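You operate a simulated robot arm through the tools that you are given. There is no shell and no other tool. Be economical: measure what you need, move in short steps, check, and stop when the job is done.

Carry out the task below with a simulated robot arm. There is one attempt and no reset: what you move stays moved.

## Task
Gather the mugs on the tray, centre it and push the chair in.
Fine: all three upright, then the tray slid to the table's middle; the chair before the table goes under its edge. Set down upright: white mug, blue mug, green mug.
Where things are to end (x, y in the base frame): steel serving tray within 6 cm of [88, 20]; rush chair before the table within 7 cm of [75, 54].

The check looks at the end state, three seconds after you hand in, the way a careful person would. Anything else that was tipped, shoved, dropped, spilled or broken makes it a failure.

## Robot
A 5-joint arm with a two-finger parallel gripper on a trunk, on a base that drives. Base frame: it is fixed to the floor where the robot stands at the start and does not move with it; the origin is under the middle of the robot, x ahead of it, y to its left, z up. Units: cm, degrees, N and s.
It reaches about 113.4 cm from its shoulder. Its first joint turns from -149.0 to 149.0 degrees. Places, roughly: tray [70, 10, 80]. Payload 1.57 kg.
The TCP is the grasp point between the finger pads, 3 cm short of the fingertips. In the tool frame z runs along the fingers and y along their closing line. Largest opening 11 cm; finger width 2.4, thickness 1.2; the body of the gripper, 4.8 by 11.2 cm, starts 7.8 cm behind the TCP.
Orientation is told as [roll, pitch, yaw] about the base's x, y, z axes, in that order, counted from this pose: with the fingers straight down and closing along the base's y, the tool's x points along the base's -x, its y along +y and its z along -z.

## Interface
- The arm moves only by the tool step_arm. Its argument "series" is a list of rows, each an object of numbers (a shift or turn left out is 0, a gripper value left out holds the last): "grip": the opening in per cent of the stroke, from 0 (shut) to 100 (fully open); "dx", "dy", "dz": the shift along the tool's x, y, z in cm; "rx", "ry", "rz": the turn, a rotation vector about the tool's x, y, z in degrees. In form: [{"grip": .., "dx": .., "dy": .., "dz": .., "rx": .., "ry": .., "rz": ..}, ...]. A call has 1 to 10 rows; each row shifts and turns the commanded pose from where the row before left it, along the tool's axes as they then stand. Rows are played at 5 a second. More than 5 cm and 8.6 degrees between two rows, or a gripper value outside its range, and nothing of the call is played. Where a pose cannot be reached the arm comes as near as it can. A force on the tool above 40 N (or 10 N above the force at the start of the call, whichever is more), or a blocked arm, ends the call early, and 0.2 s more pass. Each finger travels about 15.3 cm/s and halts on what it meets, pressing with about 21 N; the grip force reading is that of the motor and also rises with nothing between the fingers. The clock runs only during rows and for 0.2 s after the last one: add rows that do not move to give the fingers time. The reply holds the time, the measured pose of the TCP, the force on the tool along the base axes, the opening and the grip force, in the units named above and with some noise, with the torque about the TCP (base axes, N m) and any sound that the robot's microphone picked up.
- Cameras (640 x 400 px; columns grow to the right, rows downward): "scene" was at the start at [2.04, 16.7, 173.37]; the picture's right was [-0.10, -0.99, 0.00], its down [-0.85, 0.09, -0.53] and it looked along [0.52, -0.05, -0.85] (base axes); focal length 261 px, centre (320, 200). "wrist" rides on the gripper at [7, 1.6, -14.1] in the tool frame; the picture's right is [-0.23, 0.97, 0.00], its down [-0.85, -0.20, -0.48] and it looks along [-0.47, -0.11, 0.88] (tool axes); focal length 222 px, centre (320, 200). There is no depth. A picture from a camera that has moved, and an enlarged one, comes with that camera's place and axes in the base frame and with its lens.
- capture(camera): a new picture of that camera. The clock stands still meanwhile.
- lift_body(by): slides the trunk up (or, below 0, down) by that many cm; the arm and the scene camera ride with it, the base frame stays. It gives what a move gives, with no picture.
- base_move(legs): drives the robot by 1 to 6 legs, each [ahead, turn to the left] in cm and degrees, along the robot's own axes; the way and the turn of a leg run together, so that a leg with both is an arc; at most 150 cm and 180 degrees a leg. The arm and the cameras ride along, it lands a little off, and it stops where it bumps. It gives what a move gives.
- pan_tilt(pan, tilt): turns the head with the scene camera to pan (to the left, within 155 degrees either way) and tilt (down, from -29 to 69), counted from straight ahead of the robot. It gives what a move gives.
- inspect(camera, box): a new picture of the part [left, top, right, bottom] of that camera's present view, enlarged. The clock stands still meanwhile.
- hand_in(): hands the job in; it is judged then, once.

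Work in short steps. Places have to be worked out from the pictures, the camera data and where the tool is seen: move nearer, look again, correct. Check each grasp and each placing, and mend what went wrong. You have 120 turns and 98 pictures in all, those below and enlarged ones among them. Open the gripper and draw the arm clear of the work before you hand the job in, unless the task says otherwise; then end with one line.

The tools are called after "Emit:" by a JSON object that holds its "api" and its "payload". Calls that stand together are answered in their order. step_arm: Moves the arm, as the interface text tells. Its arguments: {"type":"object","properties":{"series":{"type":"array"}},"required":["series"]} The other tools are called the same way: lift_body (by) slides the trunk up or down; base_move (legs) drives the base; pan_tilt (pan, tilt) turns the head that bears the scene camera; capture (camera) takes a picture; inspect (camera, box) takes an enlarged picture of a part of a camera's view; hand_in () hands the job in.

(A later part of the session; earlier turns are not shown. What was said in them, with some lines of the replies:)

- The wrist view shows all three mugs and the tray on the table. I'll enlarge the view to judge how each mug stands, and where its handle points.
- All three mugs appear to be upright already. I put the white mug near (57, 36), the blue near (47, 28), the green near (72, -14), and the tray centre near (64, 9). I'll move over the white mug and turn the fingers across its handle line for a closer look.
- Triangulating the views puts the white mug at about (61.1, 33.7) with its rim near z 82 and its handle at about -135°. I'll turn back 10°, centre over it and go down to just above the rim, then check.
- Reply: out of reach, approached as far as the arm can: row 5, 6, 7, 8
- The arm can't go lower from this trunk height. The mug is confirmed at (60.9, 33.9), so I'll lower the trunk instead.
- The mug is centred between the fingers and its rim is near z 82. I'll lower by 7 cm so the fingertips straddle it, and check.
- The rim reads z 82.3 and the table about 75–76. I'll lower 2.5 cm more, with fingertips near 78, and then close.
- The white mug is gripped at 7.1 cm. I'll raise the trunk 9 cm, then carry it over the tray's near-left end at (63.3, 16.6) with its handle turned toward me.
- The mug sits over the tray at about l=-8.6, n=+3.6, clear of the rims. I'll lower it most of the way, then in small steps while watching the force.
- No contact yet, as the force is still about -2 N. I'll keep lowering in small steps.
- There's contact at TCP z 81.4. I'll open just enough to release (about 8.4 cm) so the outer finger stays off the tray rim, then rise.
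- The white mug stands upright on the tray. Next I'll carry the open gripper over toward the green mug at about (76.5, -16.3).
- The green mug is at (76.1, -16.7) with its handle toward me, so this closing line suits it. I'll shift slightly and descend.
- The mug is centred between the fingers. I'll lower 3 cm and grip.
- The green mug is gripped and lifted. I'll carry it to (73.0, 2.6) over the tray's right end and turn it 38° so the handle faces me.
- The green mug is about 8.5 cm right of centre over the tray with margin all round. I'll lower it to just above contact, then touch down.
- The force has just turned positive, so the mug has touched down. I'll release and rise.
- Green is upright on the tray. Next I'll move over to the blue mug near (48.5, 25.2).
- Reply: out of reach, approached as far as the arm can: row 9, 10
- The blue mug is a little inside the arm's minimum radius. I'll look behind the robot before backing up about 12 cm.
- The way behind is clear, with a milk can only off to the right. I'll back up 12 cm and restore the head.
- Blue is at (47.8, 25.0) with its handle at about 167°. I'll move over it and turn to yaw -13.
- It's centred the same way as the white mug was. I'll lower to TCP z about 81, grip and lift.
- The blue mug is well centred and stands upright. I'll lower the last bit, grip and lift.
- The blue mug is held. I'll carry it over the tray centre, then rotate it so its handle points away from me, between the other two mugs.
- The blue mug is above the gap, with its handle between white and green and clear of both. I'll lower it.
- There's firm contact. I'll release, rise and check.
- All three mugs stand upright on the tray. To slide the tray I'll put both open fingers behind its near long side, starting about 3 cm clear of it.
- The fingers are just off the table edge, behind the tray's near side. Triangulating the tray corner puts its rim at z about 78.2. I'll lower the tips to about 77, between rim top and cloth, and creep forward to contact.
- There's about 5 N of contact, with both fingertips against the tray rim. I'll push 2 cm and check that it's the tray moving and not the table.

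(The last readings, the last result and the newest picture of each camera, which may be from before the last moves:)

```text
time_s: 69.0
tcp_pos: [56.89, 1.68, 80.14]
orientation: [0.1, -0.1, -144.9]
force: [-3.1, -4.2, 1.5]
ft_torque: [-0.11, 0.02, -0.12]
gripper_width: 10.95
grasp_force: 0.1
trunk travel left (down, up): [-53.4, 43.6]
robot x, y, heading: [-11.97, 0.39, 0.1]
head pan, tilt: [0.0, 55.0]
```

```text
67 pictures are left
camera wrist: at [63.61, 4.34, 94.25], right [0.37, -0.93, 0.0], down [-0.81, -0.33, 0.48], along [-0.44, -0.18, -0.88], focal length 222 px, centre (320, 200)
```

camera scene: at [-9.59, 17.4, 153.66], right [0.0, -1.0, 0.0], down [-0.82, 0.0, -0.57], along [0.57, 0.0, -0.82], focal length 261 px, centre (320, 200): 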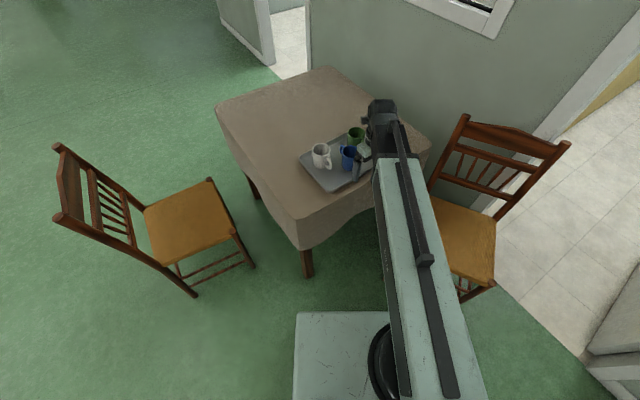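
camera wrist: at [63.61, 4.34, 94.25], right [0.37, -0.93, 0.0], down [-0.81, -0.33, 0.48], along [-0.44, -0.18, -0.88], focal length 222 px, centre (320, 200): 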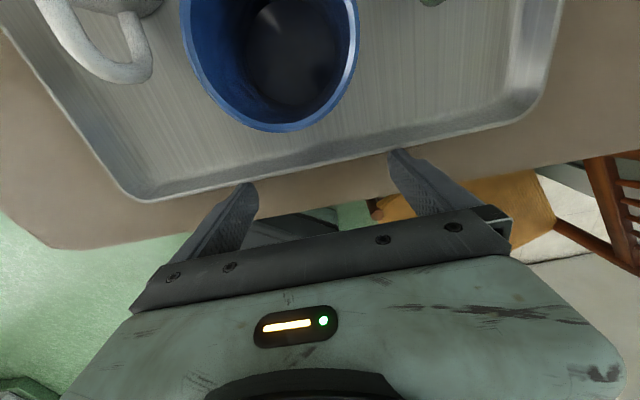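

The tray slides smoothly relative to the table edge and the mugs are steady. I'll keep pushing toward TCP (79, 13.7).

Emit:
{"api": "step_arm", "payload": {"series": [{"dx": 0.4, "dy": 0.05}, {"dx": 0.6, "dy": 0.07}, {"dx": 0.7, "dy": 0.08}, {"dx": 0.7, "dy": 0.08}, {"dx": 0.7, "dy": 0.08}, {"dx": 0.7, "dy": 0.08}, {"dx": 0.7, "dy": 0.08}, {"dx": 0.7, "dy": 0.08}, {"dx": 0.6, "dy": 0.07}, {"dx": 0.4, "dy": 0.05}]}}

Emit:
{"api": "capture", "payload": {"camera": "wrist"}}

```text
time_s: 71.2
tcp_pos: [62.58, 4.44, 80.08]
orientation: [0.0, -0.2, -145.0]
force: [-3.8, -2.2, 1.7]
ft_torque: [-0.01, 0.1, 0.12]
gripper_width: 11.03
grasp_force: 0.0
trunk travel left (down, up): [-53.4, 43.6]
robot x, y, heading: [-12.13, 0.64, 0.2]
head pan, tilt: [0.0, 55.0]
```

```text
66 pictures are left
camera wrist: at [69.18, 7.24, 94.25], right [0.37, -0.93, 0.0], down [-0.81, -0.33, 0.48], along [-0.45, -0.18, -0.88], focal length 222 px, centre (320, 200)
```

wrist: 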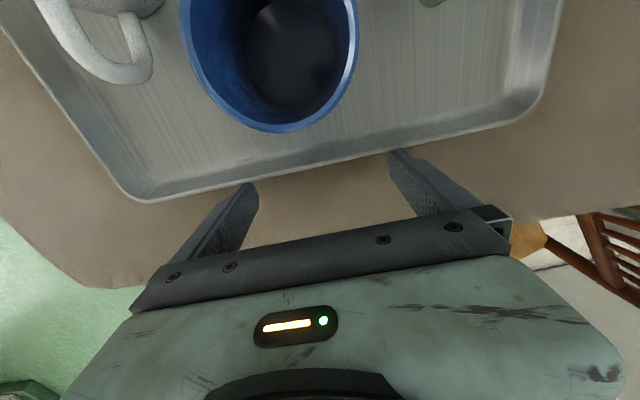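

The mugs are steady and the push is straight. Two more strokes.

Emit:
{"api": "step_arm", "payload": {"series": [{"dx": 0.5, "dy": 0.05}, {"dx": 0.7, "dy": 0.07}, {"dx": 0.8, "dy": 0.08}, {"dx": 0.8, "dy": 0.08}, {"dx": 0.8, "dy": 0.08}, {"dx": 0.8, "dy": 0.08}, {"dx": 0.8, "dy": 0.08}, {"dx": 0.8, "dy": 0.08}, {"dx": 0.6, "dy": 0.06}, {"dx": 0.4, "dy": 0.04}]}}

Emit:
{"api": "step_arm", "payload": {"series": [{"dx": 0.5, "dy": 0.05}, {"dx": 0.7, "dy": 0.07}, {"dx": 0.8, "dy": 0.08}, {"dx": 0.8, "dy": 0.08}, {"dx": 0.8, "dy": 0.08}, {"dx": 0.8, "dy": 0.08}, {"dx": 0.8, "dy": 0.08}, {"dx": 0.8, "dy": 0.08}, {"dx": 0.6, "dy": 0.06}, {"dx": 0.4, "dy": 0.04}]}}

Emit:
{"api": "capture", "payload": {"camera": "wrist"}}

Emit:
{"api": "capture", "payload": {"camera": "scene"}}

```text
time_s: 73.4
tcp_pos: [68.66, 8.04, 80.01]
orientation: [0.0, 0.0, -145.0]
force: [-3.9, -1.7, 1.5]
ft_torque: [-0.02, 0.08, 0.11]
gripper_width: 10.98
grasp_force: 0.0
trunk travel left (down, up): [-53.4, 43.6]
robot x, y, heading: [-12.03, 0.39, 0.3]
head pan, tilt: [0.0, 55.0]
```

```text
time_s: 75.6
tcp_pos: [74.7, 11.46, 80.18]
orientation: [0.0, -0.1, -145.1]
force: [-3.9, -3.4, 1.3]
ft_torque: [-0.03, 0.05, 0.0]
gripper_width: 11.0
grasp_force: 0.0
trunk travel left (down, up): [-53.4, 43.6]
robot x, y, heading: [-12.2, 0.19, 0.1]
head pan, tilt: [0.0, 55.0]
```

```text
65 pictures are left
camera wrist: at [81.42, 14.13, 94.26], right [0.37, -0.93, 0.0], down [-0.81, -0.33, 0.48], along [-0.44, -0.18, -0.88], focal length 222 px, centre (320, 200)
```

wrist: 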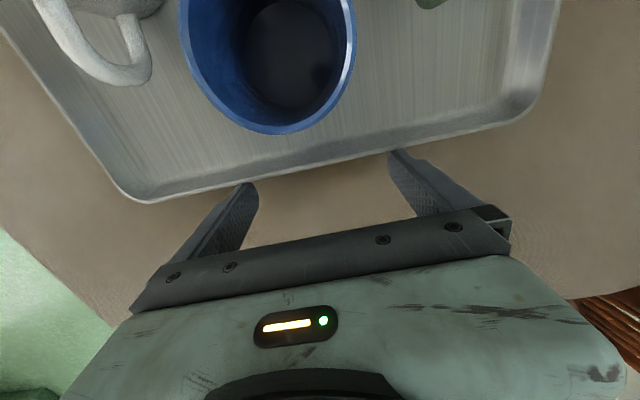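

```text
64 pictures are left
camera scene: at [-9.64, 17.38, 150.37], right [0.0, -1.0, 0.0], down [-0.82, 0.0, -0.57], along [0.57, 0.0, -0.82], focal length 261 px, centre (320, 200)
```

scene: 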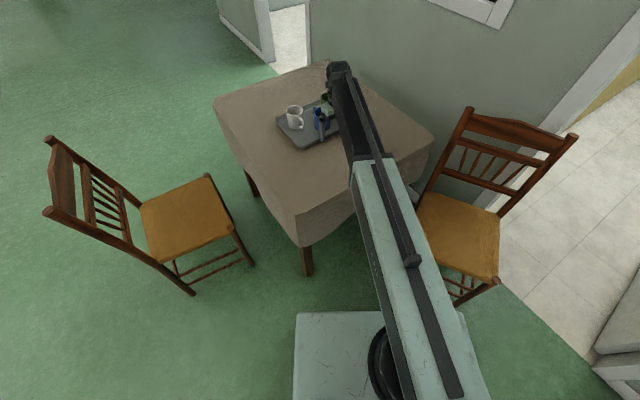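

About 4.8 cm remains. I'll make one last gentle stroke, then back off a little and look.

Emit:
{"api": "step_arm", "payload": {"series": [{"dx": 0.5, "dy": 0.06}, {"dx": 0.7, "dy": 0.1}, {"dx": 0.8, "dy": 0.1}, {"dx": 0.8, "dy": 0.1}, {"dx": 0.8, "dy": 0.1}, {"dx": 0.7, "dy": 0.1}, {"dx": 0.4, "dy": 0.05}, {}, {"dx": -1.5}, {"dx": -1.5}]}}

Emit:
{"api": "lift_body", "payload": {"by": 25}}

Emit:
{"api": "capture", "payload": {"camera": "wrist"}}

Emit:
{"api": "capture", "payload": {"camera": "scene"}}

```text
time_s: 77.8
tcp_pos: [76.47, 11.96, 80.19]
orientation: [0.0, -0.1, -145.0]
force: [-0.1, 0.0, 0.0]
ft_torque: [0.01, -0.01, 0.01]
gripper_width: 11.0
grasp_force: 0.1
trunk travel left (down, up): [-53.4, 43.6]
robot x, y, heading: [-12.28, 0.43, 0.2]
head pan, tilt: [0.0, 55.0]
```

```text
time_s: 80.4
tcp_pos: [76.66, 11.88, 105.07]
orientation: [0.0, -0.2, -145.0]
force: [-1.0, 0.4, 0.2]
ft_torque: [0.02, -0.03, 0.01]
gripper_width: 11.0
grasp_force: 0.1
trunk travel left (down, up): [-78.4, 18.6]
robot x, y, heading: [-12.2, 0.03, 0.1]
head pan, tilt: [0.0, 55.0]
```

```text
63 pictures are left
camera wrist: at [83.21, 14.65, 119.21], right [0.37, -0.93, 0.0], down [-0.81, -0.33, 0.48], along [-0.45, -0.18, -0.88], focal length 222 px, centre (320, 200)
```

wrist: 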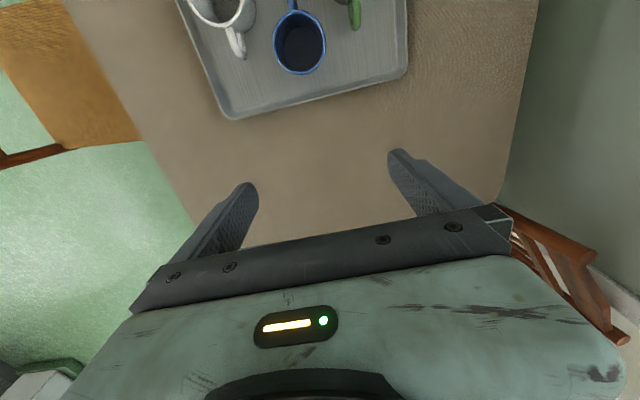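

```text
62 pictures are left
camera scene: at [-9.57, 17.41, 175.36], right [0.0, -1.0, 0.0], down [-0.82, 0.0, -0.57], along [0.57, 0.0, -0.82], focal length 261 px, centre (320, 200)
```

scene: 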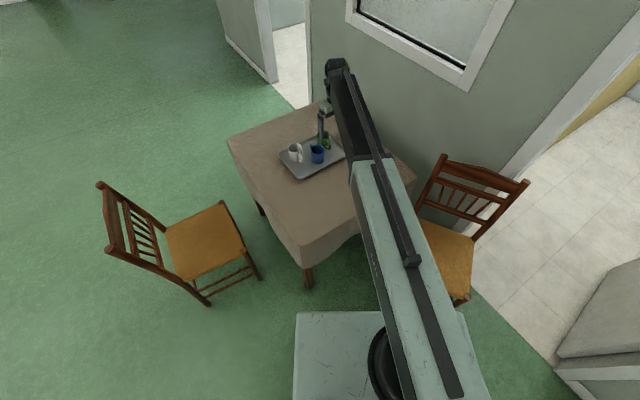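

The tray centre now measures about (88.7, 20.4), with all mugs upright on it. The chair's seat centre is near (55, 81), facing the table, and it needs about 33 cm straight forward. I'll drive around behind it, first backing up and turning left.

Emit:
{"api": "base_move", "payload": {"legs": [[-22, 0], [0, 95]]}}

Emit:
{"api": "pan_tilt", "payload": {"pan": 0, "tilt": 40}}

Emit:
{"api": "capture", "payload": {"camera": "scene"}}

```text
time_s: 86.1
tcp_pos: [-54.81, 87.55, 105.08]
orientation: [0.0, -0.1, -49.1]
force: [-0.6, -0.4, -0.3]
ft_torque: [0.0, -0.01, -0.01]
gripper_width: 11.02
grasp_force: 0.1
trunk travel left (down, up): [-78.4, 18.6]
robot x, y, heading: [-29.76, 0.54, 95.7]
head pan, tilt: [0.0, 55.0]
```

```text
time_s: 86.9
tcp_pos: [-54.89, 87.4, 104.93]
orientation: [0.0, -0.2, -49.1]
force: [-0.9, -0.2, -0.4]
ft_torque: [0.03, -0.03, 0.0]
gripper_width: 11.01
grasp_force: 0.0
trunk travel left (down, up): [-78.4, 18.6]
robot x, y, heading: [-30.08, 0.76, 95.7]
head pan, tilt: [0.0, 40.0]
```

```text
61 pictures are left
camera scene: at [-47.47, 3.25, 177.42], right [0.99, 0.1, 0.0], down [0.07, -0.64, -0.77], along [-0.08, 0.76, -0.64], focal length 261 px, centre (320, 200)
```

scene: 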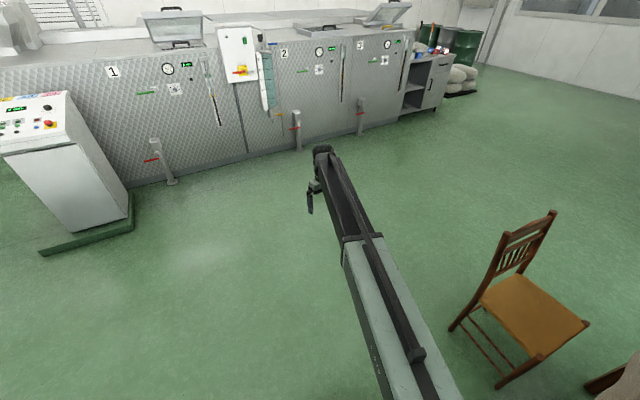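

There's plenty of open floor. I'll raise the trunk for clearance, drive along the left of the chair, and then turn in behind it.

Emit:
{"api": "lift_body", "payload": {"by": 14}}

Emit:
{"api": "base_move", "payload": {"legs": [[148, 0], [0, -75], [45, 0]]}}

Emit:
{"api": "pan_tilt", "payload": {"pan": -60, "tilt": 50}}

Emit:
{"api": "capture", "payload": {"camera": "scene"}}

```text
time_s: 88.6
tcp_pos: [-54.85, 87.41, 119.07]
orientation: [0.0, -0.1, -49.0]
force: [0.1, 0.3, 0.3]
ft_torque: [0.01, 0.01, -0.03]
gripper_width: 11.0
grasp_force: 0.1
trunk travel left (down, up): [-92.4, 4.6]
robot x, y, heading: [-29.62, 0.92, 95.8]
head pan, tilt: [0.0, 40.0]
```

```text
time_s: 101.5
tcp_pos: [75.67, 212.24, 118.9]
orientation: [-0.1, -0.1, -124.3]
force: [0.2, -0.4, 0.2]
ft_torque: [0.05, 0.05, 0.02]
gripper_width: 11.02
grasp_force: 0.1
trunk travel left (down, up): [-92.4, 4.6]
robot x, y, heading: [-2.34, 167.99, 19.8]
head pan, tilt: [0.0, 40.0]
```

```text
time_s: 102.8
tcp_pos: [75.57, 212.26, 119.17]
orientation: [0.0, -0.1, -124.2]
force: [-0.2, 0.2, 0.0]
ft_torque: [0.01, -0.02, 0.02]
gripper_width: 10.99
grasp_force: 0.1
trunk travel left (down, up): [-92.4, 4.6]
robot x, y, heading: [-2.53, 167.96, 20.0]
head pan, tilt: [-60.0, 50.0]
```

```text
60 pictures are left
camera scene: at [-6.77, 177.44, 190.02], right [-0.64, -0.77, 0.0], down [-0.59, 0.49, -0.64], along [0.49, -0.41, -0.77], focal length 261 px, centre (320, 200)
```

scene: 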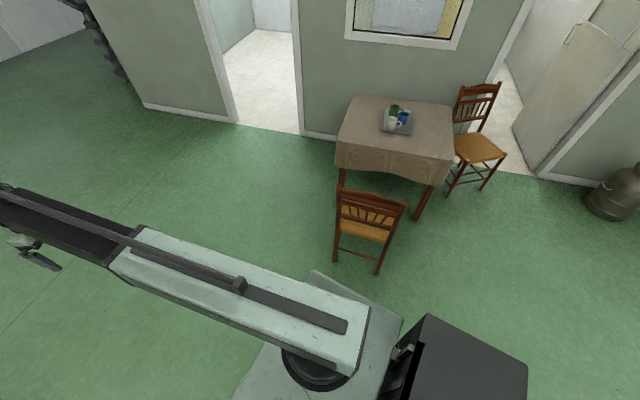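

I see the chair from behind now, with the top rail's middle at about (43, 100.5) and z about 89, facing about -56°. The arm is well above it, so I'll turn to face it.

Emit:
{"api": "base_move", "payload": {"legs": [[0, -76]]}}

Emit:
{"api": "pan_tilt", "payload": {"pan": 0, "tilt": 55}}

Emit:
{"api": "capture", "payload": {"camera": "scene"}}

```text
time_s: 106.5
tcp_pos: [58.89, 102.36, 119.04]
orientation: [0.1, -0.2, 159.3]
force: [0.0, -0.5, 0.7]
ft_torque: [-0.04, -0.01, 0.01]
gripper_width: 11.01
grasp_force: 0.0
trunk travel left (down, up): [-92.4, 4.6]
robot x, y, heading: [0.97, 169.95, -55.8]
head pan, tilt: [-60.0, 50.0]
```

```text
time_s: 107.8
tcp_pos: [58.82, 102.43, 119.1]
orientation: [0.0, -0.1, 159.3]
force: [-0.1, -0.1, -0.6]
ft_torque: [0.01, -0.01, -0.03]
gripper_width: 11.0
grasp_force: 0.1
trunk travel left (down, up): [-92.4, 4.6]
robot x, y, heading: [1.01, 170.23, -55.9]
head pan, tilt: [0.0, 55.0]
```

```text
59 pictures are left
camera scene: at [16.11, 177.31, 189.37], right [-0.83, -0.56, 0.0], down [-0.46, 0.68, -0.57], along [0.32, -0.47, -0.82], focal length 261 px, centre (320, 200)
```

scene: 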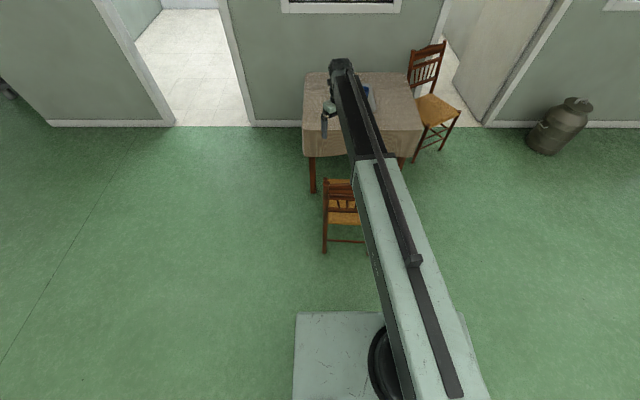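

I'm aligned with the chair: the push along my heading is about 33 cm, at about 5 cm to my right. I'll retract the arm behind the backrest and set the fingers' closing line crosswise.

Emit:
{"api": "step_arm", "payload": {"series": [{"dx": -3.7, "dy": -0.6, "grip": 50}, {"dx": -3.7, "dy": -0.6}, {"dx": -3.7, "dy": -0.6}, {"dx": -3.7, "dy": -0.6}, {"dx": -3.7, "dy": -0.6}, {"dx": -3.7, "dy": -0.6}, {"dx": -3.7, "dy": -0.6}, {"dx": -3.7, "dy": -0.6}, {"dx": -3.7, "dy": -0.6}]}}

Emit:
{"api": "step_arm", "payload": {"series": [{"rz": 7}, {"rz": 7}, {"rz": 7}, {"rz": 7}, {"rz": 7}, {}]}}

Emit:
{"api": "capture", "payload": {"camera": "wrist"}}

```text
time_s: 109.8
tcp_pos: [29.3, 119.07, 119.09]
orientation: [0.0, -0.1, 159.4]
force: [0.1, 0.1, 0.2]
ft_torque: [0.01, 0.02, 0.01]
gripper_width: 5.5
grasp_force: 0.1
trunk travel left (down, up): [-92.4, 4.6]
robot x, y, heading: [0.53, 169.5, -55.6]
head pan, tilt: [0.0, 55.0]
```

```text
time_s: 111.2
tcp_pos: [28.13, 118.39, 119.09]
orientation: [-0.2, 0.0, 125.0]
force: [0.0, 0.3, 0.9]
ft_torque: [0.0, -0.01, 0.01]
gripper_width: 5.53
grasp_force: 0.1
out of reach, approached as far as the arm can: row 5
trunk travel left (down, up): [-92.4, 4.6]
robot x, y, heading: [0.32, 169.84, -55.9]
head pan, tilt: [0.0, 55.0]
```

```text
58 pictures are left
camera wrist: at [30.78, 111.76, 133.22], right [-0.93, -0.37, 0.0], down [-0.33, 0.81, 0.48], along [-0.17, 0.45, -0.88], focal length 222 px, centre (320, 200)
```

wrist: 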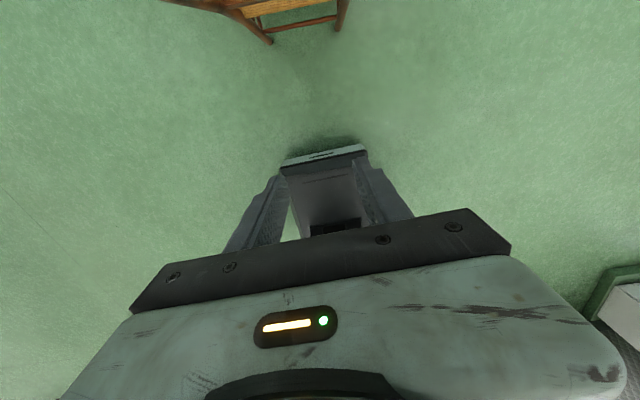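

Next I'll back up 30 cm for tilting room, then tilt the fingers forward.

Emit:
{"api": "base_move", "payload": {"legs": [[-30, 0]]}}

Emit:
{"api": "step_arm", "payload": {"series": [{"ry": 8}, {"ry": 8}, {"ry": 8}, {"ry": 8}, {"ry": 8}, {"ry": 8}, {"ry": 8}, {"ry": 8}]}}

Emit:
{"api": "capture", "payload": {"camera": "wrist"}}

```text
time_s: 113.3
tcp_pos: [11.21, 143.13, 119.15]
orientation: [-0.2, 0.1, 124.8]
force: [0.0, -0.2, -0.3]
ft_torque: [0.01, 0.0, -0.02]
gripper_width: 5.47
grasp_force: 0.0
trunk travel left (down, up): [-92.4, 4.6]
robot x, y, heading: [-16.32, 195.08, -56.1]
head pan, tilt: [0.0, 55.0]
```

```text
time_s: 115.1
tcp_pos: [19.63, 124.97, 132.26]
orientation: [-0.5, 64.0, 124.3]
force: [0.5, 0.8, 0.7]
ft_torque: [0.0, 0.01, 0.01]
gripper_width: 5.5
grasp_force: 0.1
out of reach, approached as far as the arm can: row 1, 2, 3, 4, 5, 6, 7, 8
trunk travel left (down, up): [-92.4, 4.6]
robot x, y, heading: [-16.35, 194.9, -56.0]
head pan, tilt: [0.0, 55.0]
```

```text
57 pictures are left
camera wrist: at [12.76, 131.9, 144.91], right [-0.86, -0.47, -0.21], down [-0.29, 0.78, -0.56], along [0.43, -0.42, -0.8], focal length 222 px, centre (320, 200)
```

wrist: 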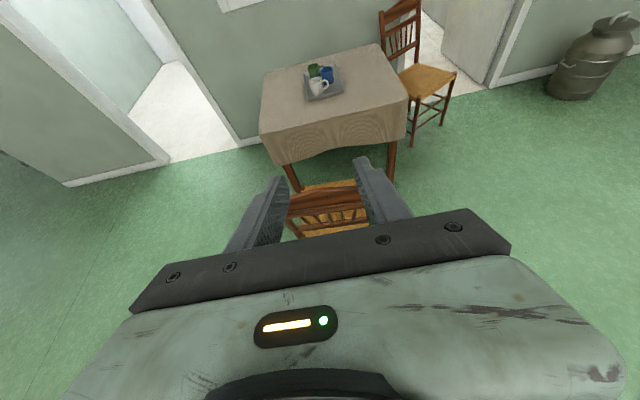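

The fingers now point forward and down at 64°, clear behind the chair. I'll lower the trunk to seat level and look at the back of the chair.

Emit:
{"api": "lift_body", "payload": {"by": -78}}

Emit:
{"api": "capture", "payload": {"camera": "wrist"}}

Emit:
{"api": "capture", "payload": {"camera": "scene"}}

```text
refused: -78 is not a number from -40 to 40
```

```text
56 pictures are left
camera wrist: at [12.76, 131.9, 144.91], right [-0.86, -0.47, -0.21], down [-0.29, 0.78, -0.56], along [0.43, -0.42, -0.8], focal length 222 px, centre (320, 200)
```

wrist: 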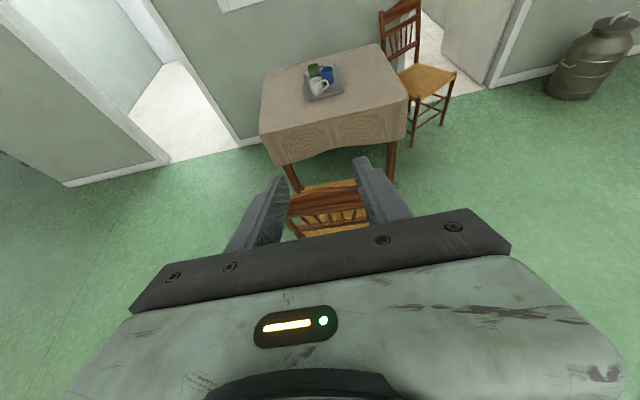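

```text
55 pictures are left
camera scene: at [-0.69, 202.06, 189.36], right [-0.83, -0.56, 0.0], down [-0.46, 0.68, -0.57], along [0.32, -0.48, -0.82], focal length 261 px, centre (320, 200)
```

scene: 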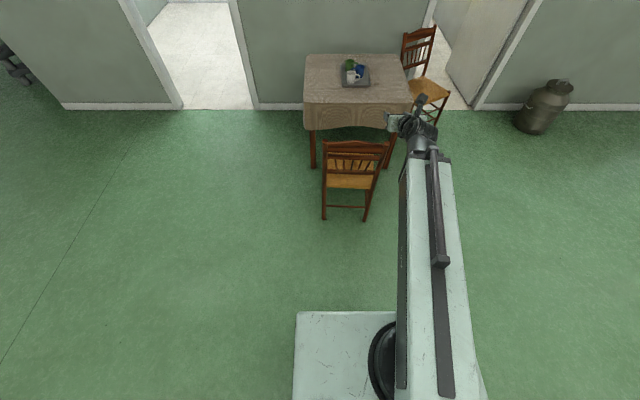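

The trunk limit is 40 cm per call, so I'll lower in two steps.

Emit:
{"api": "lift_body", "payload": {"by": -40}}

Emit:
{"api": "lift_body", "payload": {"by": -38}}

Emit:
{"api": "capture", "payload": {"camera": "wrist"}}

Emit:
{"api": "capture", "payload": {"camera": "scene"}}

```text
time_s: 118.9
tcp_pos: [19.57, 124.85, 92.35]
orientation: [-0.6, 63.8, 124.4]
force: [1.1, 0.3, 0.4]
ft_torque: [0.01, 0.0, -0.01]
gripper_width: 5.49
grasp_force: 0.0
trunk travel left (down, up): [-52.4, 44.6]
robot x, y, heading: [-15.72, 194.81, -55.9]
head pan, tilt: [0.0, 55.0]
```

```text
time_s: 122.6
tcp_pos: [19.62, 124.94, 54.48]
orientation: [-0.7, 63.9, 124.4]
force: [0.7, 0.6, 0.9]
ft_torque: [0.01, -0.07, 0.02]
gripper_width: 5.49
grasp_force: 0.1
trunk travel left (down, up): [-14.4, 82.6]
robot x, y, heading: [-15.93, 194.95, -55.8]
head pan, tilt: [0.0, 55.0]
```

```text
54 pictures are left
camera wrist: at [12.78, 131.91, 66.88], right [-0.86, -0.47, -0.21], down [-0.29, 0.78, -0.56], along [0.42, -0.41, -0.81], focal length 222 px, centre (320, 200)
```

wrist: 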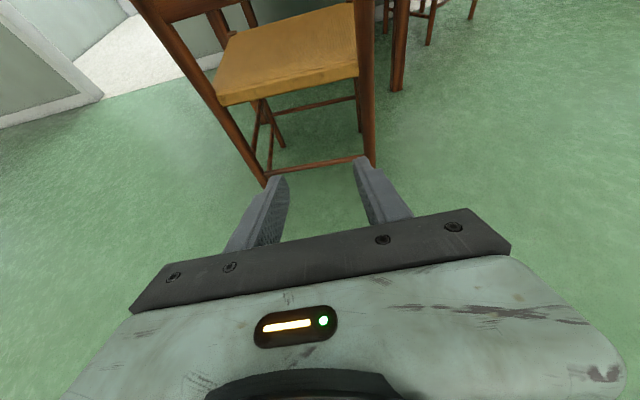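

```text
53 pictures are left
camera scene: at [-0.69, 202.06, 111.37], right [-0.83, -0.56, 0.0], down [-0.46, 0.68, -0.57], along [0.32, -0.48, -0.82], focal length 261 px, centre (320, 200)
```

scene: 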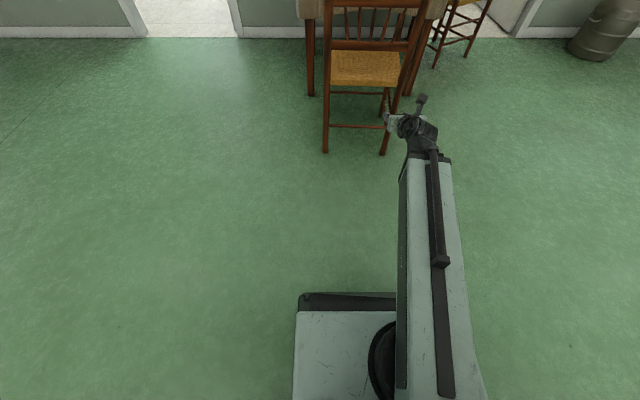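

The seat's rear rail is centred near (46.2, 95.6), with its top at z about 42. I'll shift the tool onto the chair's axis and open the fingers for two-point contact. Then I'll lower to rail height.

Emit:
{"api": "step_arm", "payload": {"series": [{"dy": -1.7, "rx": 1.1, "rz": -0.5, "grip": 80}, {"dy": -1.7, "rx": 1.1, "rz": -0.5, "grip": 100}, {"dy": -1.6, "rx": 1.0, "rz": -0.5}, {}]}}

Emit:
{"api": "lift_body", "payload": {"by": -11.5}}

Emit:
{"api": "capture", "payload": {"camera": "wrist"}}

```text
time_s: 123.6
tcp_pos: [23.95, 127.38, 54.3]
orientation: [-0.7, 63.8, 127.7]
force: [-0.6, 0.5, 0.2]
ft_torque: [0.0, 0.02, 0.02]
gripper_width: 11.0
grasp_force: 0.2
out of reach, approached as far as the arm can: row 2
trunk travel left (down, up): [-14.4, 82.6]
robot x, y, heading: [-16.19, 194.48, -56.0]
head pan, tilt: [0.0, 55.0]
```

```text
time_s: 125.0
tcp_pos: [23.89, 127.2, 42.89]
orientation: [-0.7, 63.8, 127.7]
force: [-0.4, -0.3, 0.1]
ft_torque: [0.0, 0.04, 0.03]
gripper_width: 10.99
grasp_force: 0.1
trunk travel left (down, up): [-2.9, 94.1]
robot x, y, heading: [-16.4, 194.74, -56.0]
head pan, tilt: [0.0, 55.0]
```

```text
52 pictures are left
camera wrist: at [16.63, 133.77, 55.37], right [-0.83, -0.52, -0.21], down [-0.34, 0.76, -0.55], along [0.45, -0.39, -0.81], focal length 222 px, centre (320, 200)
```

wrist: 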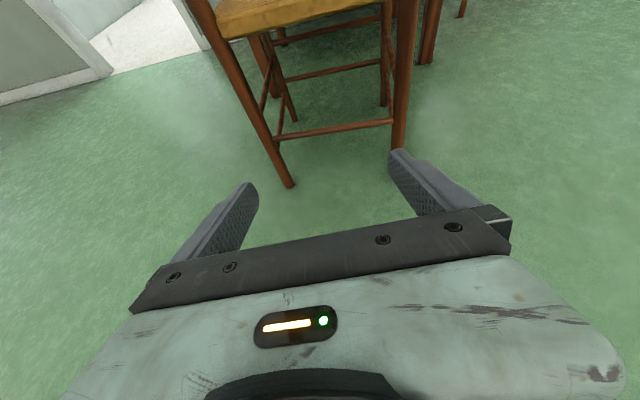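

The tool is on the chair's axis, about 36 cm short of the rail. I'll lower 1.5 cm and drive 27 cm forward, then look closely before contact.

Emit:
{"api": "lift_body", "payload": {"by": -1.5}}

Emit:
{"api": "base_move", "payload": {"legs": [[27, 0]]}}

Emit:
{"api": "capture", "payload": {"camera": "wrist"}}

Emit:
{"api": "capture", "payload": {"camera": "scene"}}

```text
time_s: 125.7
tcp_pos: [23.78, 127.32, 41.41]
orientation: [-0.7, 63.8, 127.7]
force: [0.7, -0.6, 0.0]
ft_torque: [-0.01, 0.01, -0.01]
gripper_width: 11.01
grasp_force: 0.1
trunk travel left (down, up): [-1.4, 95.6]
robot x, y, heading: [-16.29, 195.01, -55.8]
head pan, tilt: [0.0, 55.0]
```

```text
time_s: 127.6
tcp_pos: [39.06, 104.7, 41.31]
orientation: [-0.7, 63.8, 127.8]
force: [-0.7, 0.7, -0.8]
ft_torque: [0.0, -0.03, -0.01]
gripper_width: 10.99
grasp_force: 0.0
trunk travel left (down, up): [-1.4, 95.6]
robot x, y, heading: [-0.79, 172.09, -55.9]
head pan, tilt: [0.0, 55.0]
```

```text
51 pictures are left
camera wrist: at [31.84, 111.31, 53.87], right [-0.83, -0.52, -0.21], down [-0.34, 0.76, -0.55], along [0.45, -0.39, -0.81], focal length 222 px, centre (320, 200)
```

wrist: 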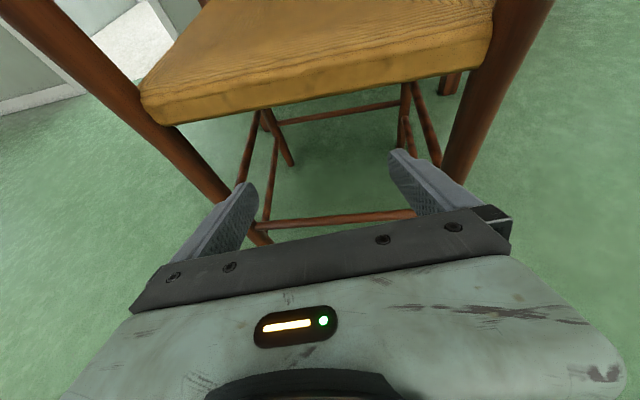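

```text
50 pictures are left
camera scene: at [14.51, 179.59, 98.36], right [-0.83, -0.56, 0.0], down [-0.46, 0.68, -0.57], along [0.32, -0.47, -0.82], focal length 261 px, centre (320, 200)
```

scene: 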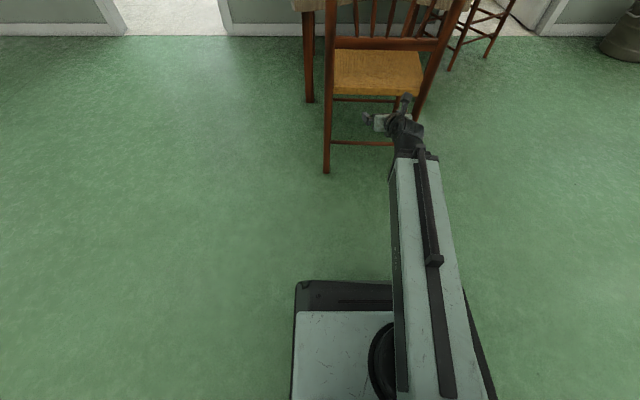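

The seat rail is about 8 cm ahead of the fingertips. It spans about z 42–45, slightly above the tips, so I'll raise 3 cm, move 5 cm closer and look again.

Emit:
{"api": "lift_body", "payload": {"by": 3}}

Emit:
{"api": "base_move", "payload": {"legs": [[5, 0]]}}

Emit:
{"api": "capture", "payload": {"camera": "wrist"}}

```text
time_s: 128.3
tcp_pos: [39.07, 104.81, 44.36]
orientation: [-0.7, 63.8, 127.7]
force: [0.5, -0.3, -0.1]
ft_torque: [0.01, -0.03, 0.0]
gripper_width: 11.01
grasp_force: 0.1
trunk travel left (down, up): [-4.4, 92.6]
robot x, y, heading: [-0.88, 172.06, -56.1]
head pan, tilt: [0.0, 55.0]
```

```text
time_s: 129.2
tcp_pos: [41.96, 100.65, 44.33]
orientation: [-0.7, 63.8, 127.6]
force: [0.8, -0.2, -0.1]
ft_torque: [0.0, -0.02, 0.0]
gripper_width: 10.99
grasp_force: 0.1
trunk travel left (down, up): [-4.4, 92.6]
robot x, y, heading: [1.96, 167.92, -56.0]
head pan, tilt: [0.0, 55.0]
```

```text
49 pictures are left
camera wrist: at [34.67, 107.12, 56.87], right [-0.83, -0.52, -0.21], down [-0.34, 0.76, -0.55], along [0.45, -0.39, -0.81], focal length 222 px, centre (320, 200)
```

wrist: 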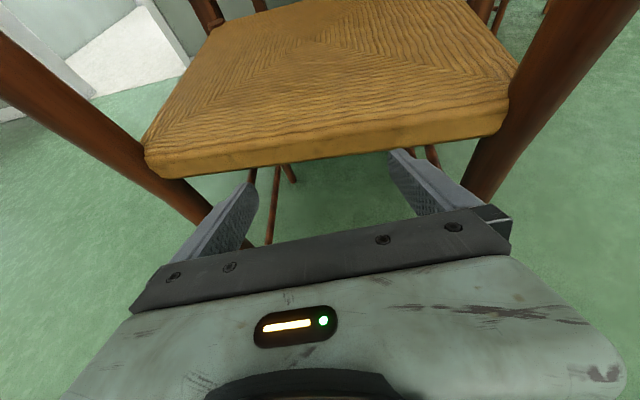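

Triangulation puts the rail at z 41–44.3, about 4.8 cm ahead of the tips. I'll lower 0.4 cm to aim mid-rail and drive in to first contact.

Emit:
{"api": "lift_body", "payload": {"by": -0.4}}

Emit:
{"api": "base_move", "payload": {"legs": [[6, 0]]}}

Emit:
{"api": "capture", "payload": {"camera": "wrist"}}

```text
time_s: 129.8
tcp_pos: [42.04, 100.62, 43.93]
orientation: [-0.8, 63.8, 127.7]
force: [-0.1, -0.5, 0.2]
ft_torque: [-0.03, -0.03, -0.02]
gripper_width: 11.0
grasp_force: 0.0
trunk travel left (down, up): [-4.0, 93.0]
robot x, y, heading: [1.76, 167.76, -56.0]
head pan, tilt: [0.0, 55.0]
```

```text
time_s: 130.7
tcp_pos: [45.3, 95.48, 44.01]
orientation: [-0.7, 63.9, 127.5]
force: [-11.9, 15.4, 1.9]
ft_torque: [-0.08, 0.09, -1.23]
gripper_width: 10.99
grasp_force: 0.1
trunk travel left (down, up): [-4.0, 93.0]
robot x, y, heading: [5.05, 162.87, -55.9]
head pan, tilt: [0.0, 55.0]
```

```text
48 pictures are left
camera wrist: at [37.96, 102.05, 56.51], right [-0.83, -0.52, -0.21], down [-0.34, 0.76, -0.55], along [0.45, -0.39, -0.81], focal length 222 px, centre (320, 200)
```

wrist: 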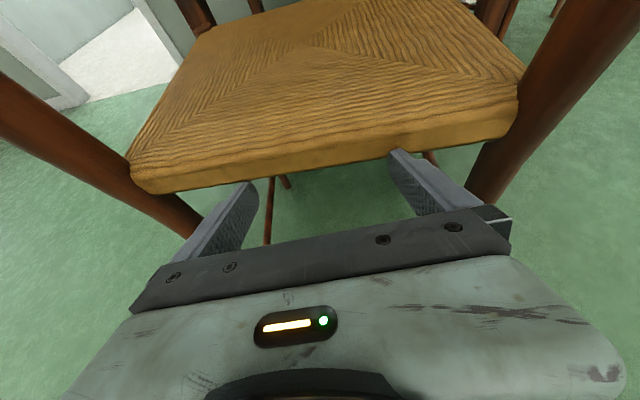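

There's contact at about 19.5 N and the chair is sliding. The right finger touched first, so the chair will square itself to the fingers by a few degrees. I'll continue 8 cm and check.

Emit:
{"api": "base_move", "payload": {"legs": [[8, 0]]}}

Emit:
{"api": "capture", "payload": {"camera": "wrist"}}

Emit:
{"api": "capture", "payload": {"camera": "scene"}}

```text
time_s: 131.8
tcp_pos: [49.75, 88.88, 44.08]
orientation: [-0.8, 63.8, 127.6]
force: [-17.7, 18.2, 6.5]
ft_torque: [-0.01, -0.22, -0.11]
gripper_width: 11.01
grasp_force: 0.1
trunk travel left (down, up): [-4.0, 93.0]
robot x, y, heading: [9.65, 156.26, -56.1]
head pan, tilt: [0.0, 55.0]
```

```text
47 pictures are left
camera wrist: at [42.52, 95.49, 56.56], right [-0.83, -0.52, -0.21], down [-0.34, 0.76, -0.55], along [0.45, -0.39, -0.81], focal length 222 px, centre (320, 200)
```

wrist: 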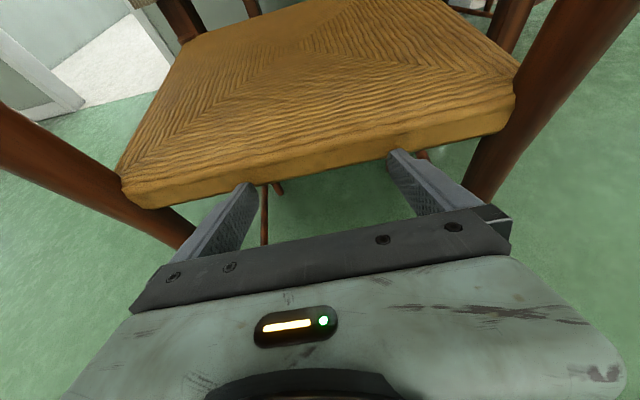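

```text
46 pictures are left
camera scene: at [25.18, 163.8, 100.98], right [-0.83, -0.56, 0.0], down [-0.46, 0.68, -0.57], along [0.32, -0.48, -0.82], focal length 261 px, centre (320, 200)
```

scene: 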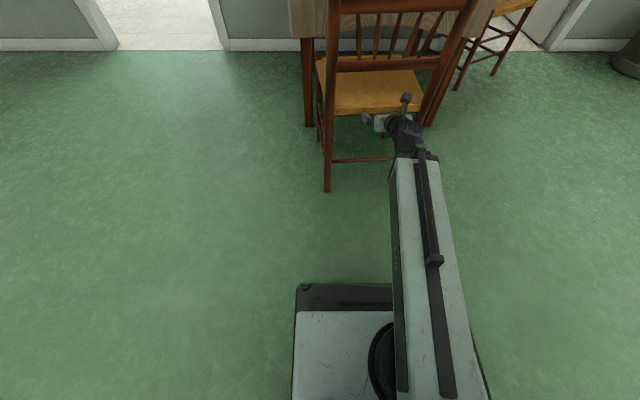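

Both fingers now bear evenly, with torque near zero. I estimate the seat centre at (61.7, 73.2), with about 23 cm left. I'll push 12 cm more.

Emit:
{"api": "base_move", "payload": {"legs": [[12, 0]]}}

Emit:
{"api": "capture", "payload": {"camera": "wrist"}}

Emit:
{"api": "pan_tilt", "payload": {"pan": 0, "tilt": 35}}

Emit:
{"api": "capture", "payload": {"camera": "scene"}}

```text
time_s: 132.5
tcp_pos: [49.92, 88.71, 43.85]
orientation: [-0.6, 63.6, 127.9]
force: [-0.7, -0.2, -0.4]
ft_torque: [0.0, -0.04, -0.02]
gripper_width: 10.99
grasp_force: 0.0
trunk travel left (down, up): [-4.0, 93.0]
robot x, y, heading: [10.35, 156.19, -55.6]
head pan, tilt: [0.0, 55.0]
stopped in leg 1: the force on the tool passed its limit at 52 N (the readings are from after the stop); the commanded pose is now the measured one
```

```text
45 pictures are left
camera wrist: at [42.7, 95.25, 56.42], right [-0.83, -0.52, -0.21], down [-0.34, 0.76, -0.55], along [0.45, -0.38, -0.81], focal length 222 px, centre (320, 200)
```

wrist: 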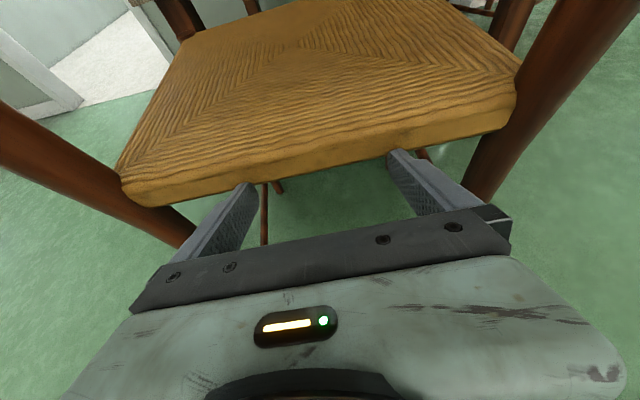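

```text
time_s: 133.3
tcp_pos: [49.95, 88.75, 43.77]
orientation: [-0.7, 63.4, 127.7]
force: [0.3, -0.3, -0.3]
ft_torque: [0.02, 0.02, 0.0]
gripper_width: 11.02
grasp_force: 0.2
trunk travel left (down, up): [-4.0, 93.0]
robot x, y, heading: [10.1, 155.91, -56.0]
head pan, tilt: [0.0, 35.0]
```

```text
44 pictures are left
camera scene: at [26.35, 162.08, 103.78], right [-0.83, -0.56, 0.0], down [-0.32, 0.48, -0.82], along [0.46, -0.68, -0.57], focal length 261 px, centre (320, 200)
```

scene: 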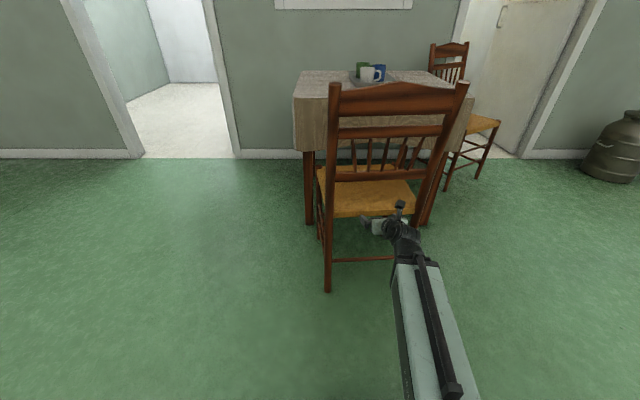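

The drive's jerk tripped the force limit, since steady pushing was about 25 N. I'll push with small arm steps forward instead.

Emit:
{"api": "step_arm", "payload": {"series": [{"dx": 0.13, "dz": 0.27}, {"dx": 0.13, "dz": 0.27}, {"dx": 0.18, "dz": 0.36}, {"dx": 0.22, "dz": 0.45}, {"dx": 0.22, "dz": 0.45}, {"dx": 0.22, "dz": 0.45}, {"dx": 0.22, "dz": 0.45}, {"dx": 0.22, "dz": 0.45}, {"dx": 0.22, "dz": 0.45}, {"dx": 0.22, "dz": 0.45}]}}

Emit:
{"api": "capture", "payload": {"camera": "wrist"}}

```text
time_s: 135.5
tcp_pos: [52.72, 85.21, 43.93]
orientation: [-0.7, 63.6, 127.8]
force: [-13.2, 16.0, 8.4]
ft_torque: [-0.11, -0.13, 0.09]
gripper_width: 10.97
grasp_force: 0.0
trunk travel left (down, up): [-4.0, 93.0]
robot x, y, heading: [10.22, 156.29, -55.7]
head pan, tilt: [0.0, 35.0]
```

```text
43 pictures are left
camera wrist: at [45.46, 91.76, 56.51], right [-0.83, -0.52, -0.21], down [-0.34, 0.76, -0.55], along [0.45, -0.38, -0.81], focal length 222 px, centre (320, 200)
```

wrist: 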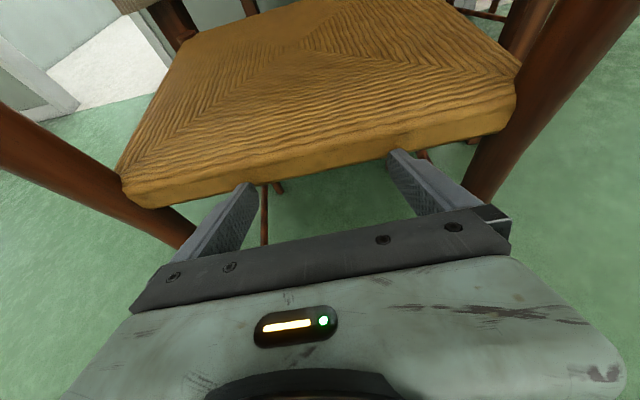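

It's sliding steadily at about 22 N. I'll continue with two more strokes of about 6 cm.

Emit:
{"api": "step_arm", "payload": {"series": [{"dx": 0.22, "dz": 0.45, "dy": 0.03}, {"dx": 0.27, "dz": 0.54, "dy": 0.03}, {"dx": 0.27, "dz": 0.54, "dy": 0.03}, {"dx": 0.27, "dz": 0.54, "dy": 0.03}, {"dx": 0.27, "dz": 0.54, "dy": 0.03}, {"dx": 0.27, "dz": 0.54, "dy": 0.03}, {"dx": 0.27, "dz": 0.54, "dy": 0.03}, {"dx": 0.27, "dz": 0.54, "dy": 0.03}, {"dx": 0.27, "dz": 0.54, "dy": 0.03}, {"dx": 0.27, "dz": 0.54, "dy": 0.03}]}}

Emit:
{"api": "capture", "payload": {"camera": "scene"}}

```text
time_s: 137.7
tcp_pos: [56.08, 80.46, 44.02]
orientation: [-0.8, 63.5, 127.7]
force: [-10.4, 17.2, 4.0]
ft_torque: [-0.05, -0.11, 0.58]
gripper_width: 10.98
grasp_force: 0.1
trunk travel left (down, up): [-4.0, 93.0]
robot x, y, heading: [9.8, 156.1, -55.7]
head pan, tilt: [0.0, 35.0]
```

```text
42 pictures are left
camera scene: at [26.3, 162.16, 103.79], right [-0.83, -0.56, 0.0], down [-0.32, 0.47, -0.82], along [0.46, -0.68, -0.57], focal length 261 px, centre (320, 200)
```

scene: 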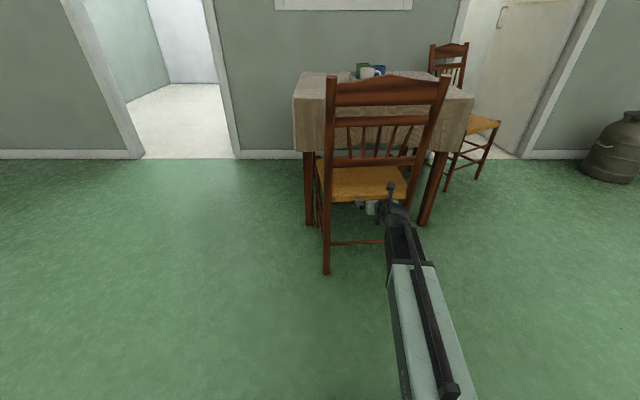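

The chair slides straight and upright, with about 13 cm left. Next stroke.

Emit:
{"api": "step_arm", "payload": {"series": [{"dx": 0.22, "dz": 0.45, "dy": 0.05}, {"dx": 0.27, "dz": 0.54, "dy": 0.05}, {"dx": 0.27, "dz": 0.54, "dy": 0.05}, {"dx": 0.27, "dz": 0.54, "dy": 0.05}, {"dx": 0.27, "dz": 0.54, "dy": 0.05}, {"dx": 0.27, "dz": 0.54, "dy": 0.05}, {"dx": 0.27, "dz": 0.54, "dy": 0.05}, {"dx": 0.27, "dz": 0.54, "dy": 0.05}, {"dx": 0.27, "dz": 0.54, "dy": 0.05}, {"dx": 0.27, "dz": 0.54, "dy": 0.05}]}}

Emit:
{"api": "capture", "payload": {"camera": "wrist"}}

Emit:
{"api": "capture", "payload": {"camera": "scene"}}

```text
time_s: 139.9
tcp_pos: [59.48, 75.38, 43.97]
orientation: [-0.8, 63.6, 127.7]
force: [-9.8, 15.2, 2.6]
ft_torque: [0.14, -0.27, 0.81]
gripper_width: 10.98
grasp_force: 0.1
trunk travel left (down, up): [-4.0, 93.0]
robot x, y, heading: [10.17, 155.89, -55.8]
head pan, tilt: [0.0, 35.0]
```

```text
41 pictures are left
camera wrist: at [52.23, 81.95, 56.5], right [-0.83, -0.53, -0.21], down [-0.34, 0.76, -0.55], along [0.45, -0.38, -0.81], focal length 222 px, centre (320, 200)
```

wrist: 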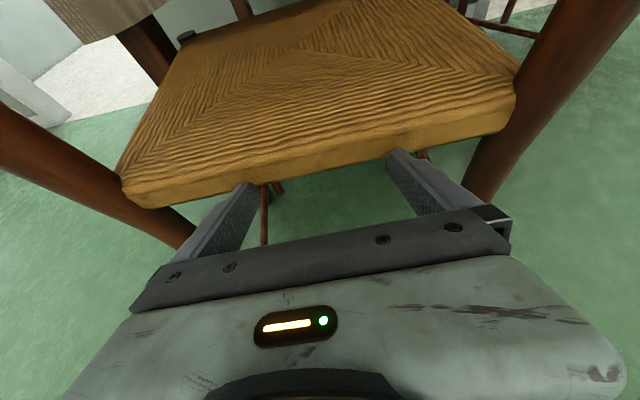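

```text
40 pictures are left
camera scene: at [26.3, 162.15, 103.79], right [-0.83, -0.56, 0.0], down [-0.32, 0.47, -0.82], along [0.46, -0.68, -0.57], focal length 261 px, centre (320, 200)
```

scene: 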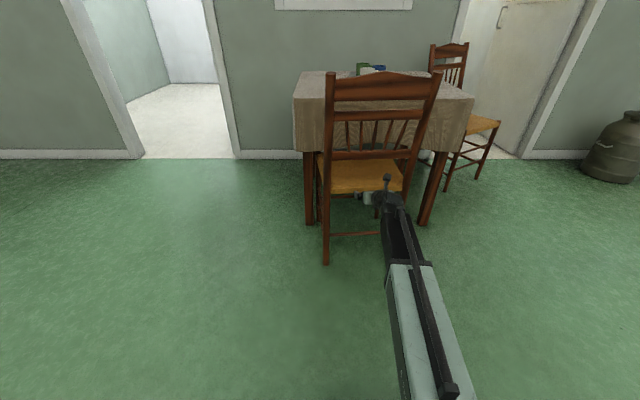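

The seat centre is now about (71.5–73, 59–60), clear of the table leg. One last stroke of about 5.5 cm will bring it to the goal.

Emit:
{"api": "step_arm", "payload": {"series": [{"dx": 0.22, "dz": 0.45, "dy": 0.05}, {"dx": 0.27, "dz": 0.54, "dy": 0.05}, {"dx": 0.27, "dz": 0.54, "dy": 0.05}, {"dx": 0.27, "dz": 0.54, "dy": 0.05}, {"dx": 0.27, "dz": 0.54, "dy": 0.05}, {"dx": 0.27, "dz": 0.54, "dy": 0.05}, {"dx": 0.27, "dz": 0.54, "dy": 0.05}, {"dx": 0.27, "dz": 0.54, "dy": 0.05}, {"dx": 0.27, "dz": 0.54, "dy": 0.05}, {}]}}

Emit:
{"api": "capture", "payload": {"camera": "scene"}}

```text
time_s: 142.1
tcp_pos: [62.34, 70.96, 43.98]
orientation: [-0.9, 63.6, 127.7]
force: [-10.1, 14.3, 3.4]
ft_torque: [0.01, -0.12, 0.31]
gripper_width: 11.0
grasp_force: 0.0
trunk travel left (down, up): [-4.0, 93.0]
robot x, y, heading: [9.69, 156.33, -55.9]
head pan, tilt: [0.0, 35.0]
```

```text
39 pictures are left
camera scene: at [26.31, 162.15, 103.79], right [-0.83, -0.56, 0.0], down [-0.32, 0.47, -0.82], along [0.46, -0.68, -0.57], focal length 261 px, centre (320, 200)
```

scene: 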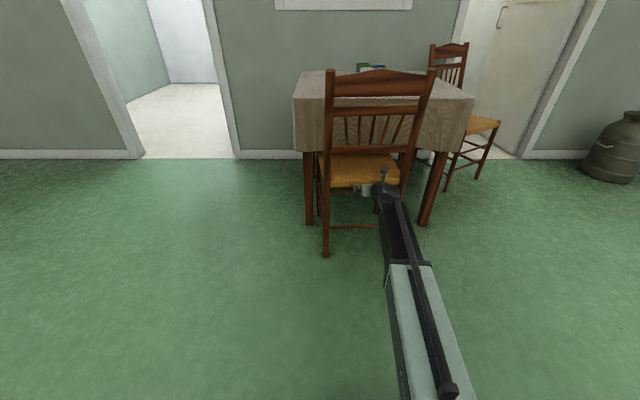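

By the rail, the seat centre is now about (74.3, 55.5). I'll back the robot straight off, raise the trunk and measure from above.

Emit:
{"api": "base_move", "payload": {"legs": [[-40, 0]]}}

Emit:
{"api": "lift_body", "payload": {"by": 40}}

Emit:
{"api": "lift_body", "payload": {"by": 40}}

Emit:
{"api": "capture", "payload": {"camera": "scene"}}

Emit:
{"api": "capture", "payload": {"camera": "wrist"}}

```text
time_s: 144.6
tcp_pos: [39.58, 104.22, 43.76]
orientation: [-0.8, 63.5, 127.5]
force: [-0.5, -0.2, -0.1]
ft_torque: [0.01, 0.01, -0.02]
gripper_width: 11.0
grasp_force: 0.1
trunk travel left (down, up): [-4.0, 93.0]
robot x, y, heading: [-12.51, 189.75, -56.4]
head pan, tilt: [0.0, 35.0]
```

```text
time_s: 148.4
tcp_pos: [39.54, 104.17, 83.73]
orientation: [-0.8, 63.4, 127.5]
force: [0.3, 0.0, -0.5]
ft_torque: [0.0, 0.02, 0.01]
gripper_width: 10.97
grasp_force: 0.1
trunk travel left (down, up): [-44.0, 53.0]
robot x, y, heading: [-12.97, 189.32, -56.2]
head pan, tilt: [0.0, 35.0]
```

```text
time_s: 152.3
tcp_pos: [39.52, 104.26, 123.91]
orientation: [-0.7, 63.5, 127.4]
force: [-1.7, -0.2, 0.5]
ft_torque: [0.02, 0.0, -0.02]
gripper_width: 10.99
grasp_force: 0.1
trunk travel left (down, up): [-84.0, 13.0]
robot x, y, heading: [-12.82, 189.27, -56.3]
head pan, tilt: [0.0, 35.0]
```

```text
38 pictures are left
camera scene: at [3.82, 195.4, 183.78], right [-0.83, -0.56, 0.0], down [-0.32, 0.48, -0.82], along [0.46, -0.68, -0.57], focal length 261 px, centre (320, 200)
```

scene: 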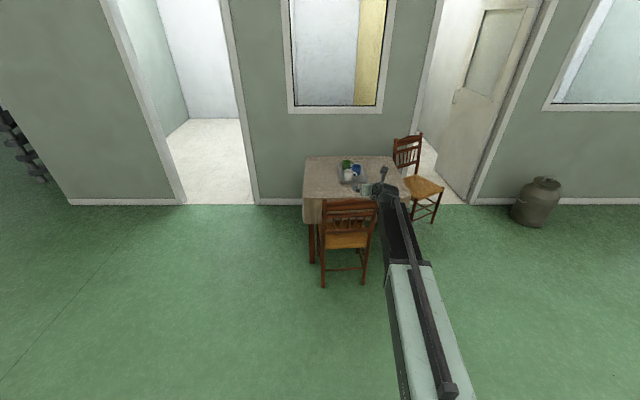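

```text
37 pictures are left
camera wrist: at [32.35, 110.71, 136.41], right [-0.83, -0.52, -0.21], down [-0.34, 0.76, -0.55], along [0.45, -0.38, -0.81], focal length 222 px, centre (320, 200)
```

wrist: 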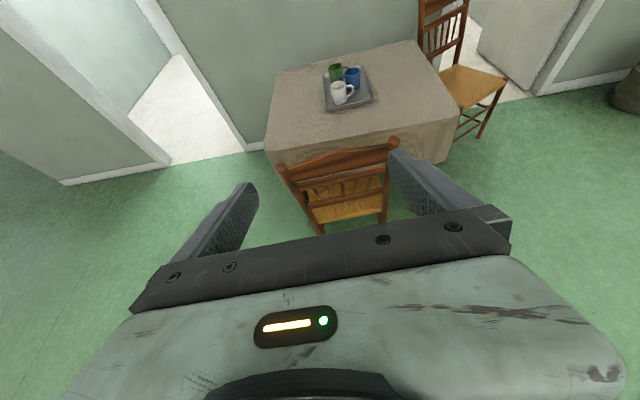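

The chair's top rail moved by about (19, -28), putting the seat centre at about (75.5, 54), upright and under the table edge. I'll take one close look at the tray and chair before handing in.

Emit:
{"api": "inspect", "payload": {"camera": "wrist", "box": [240, 30, 480, 230]}}

```text
2.00 times, centred on (360, 130) of wrist
camera zoom: at [32.35, 110.71, 136.41], right [-0.83, -0.52, -0.21], down [-0.34, 0.76, -0.55], along [0.45, -0.38, -0.81], focal length 444 px, centre (240, 340)
```

zoom: 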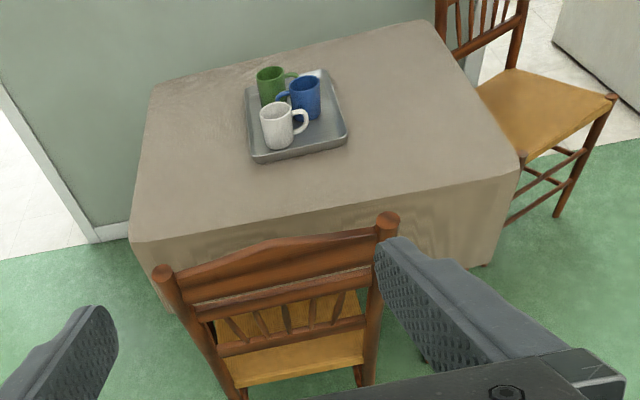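

All three mugs stand upright on the tray, which measures near (88, 21). The chair is tucked under the table edge, and the gripper is open and clear. I'm handing in.

Emit:
{"api": "hand_in", "payload": {}}

```text
The job is handed in.
```

The job is handed in: the white, blue and green mugs stand upright on the tray, the tray is centred at about (88, 21), and the chair is pushed in to about (75.5, 54), all measured from the pictures.
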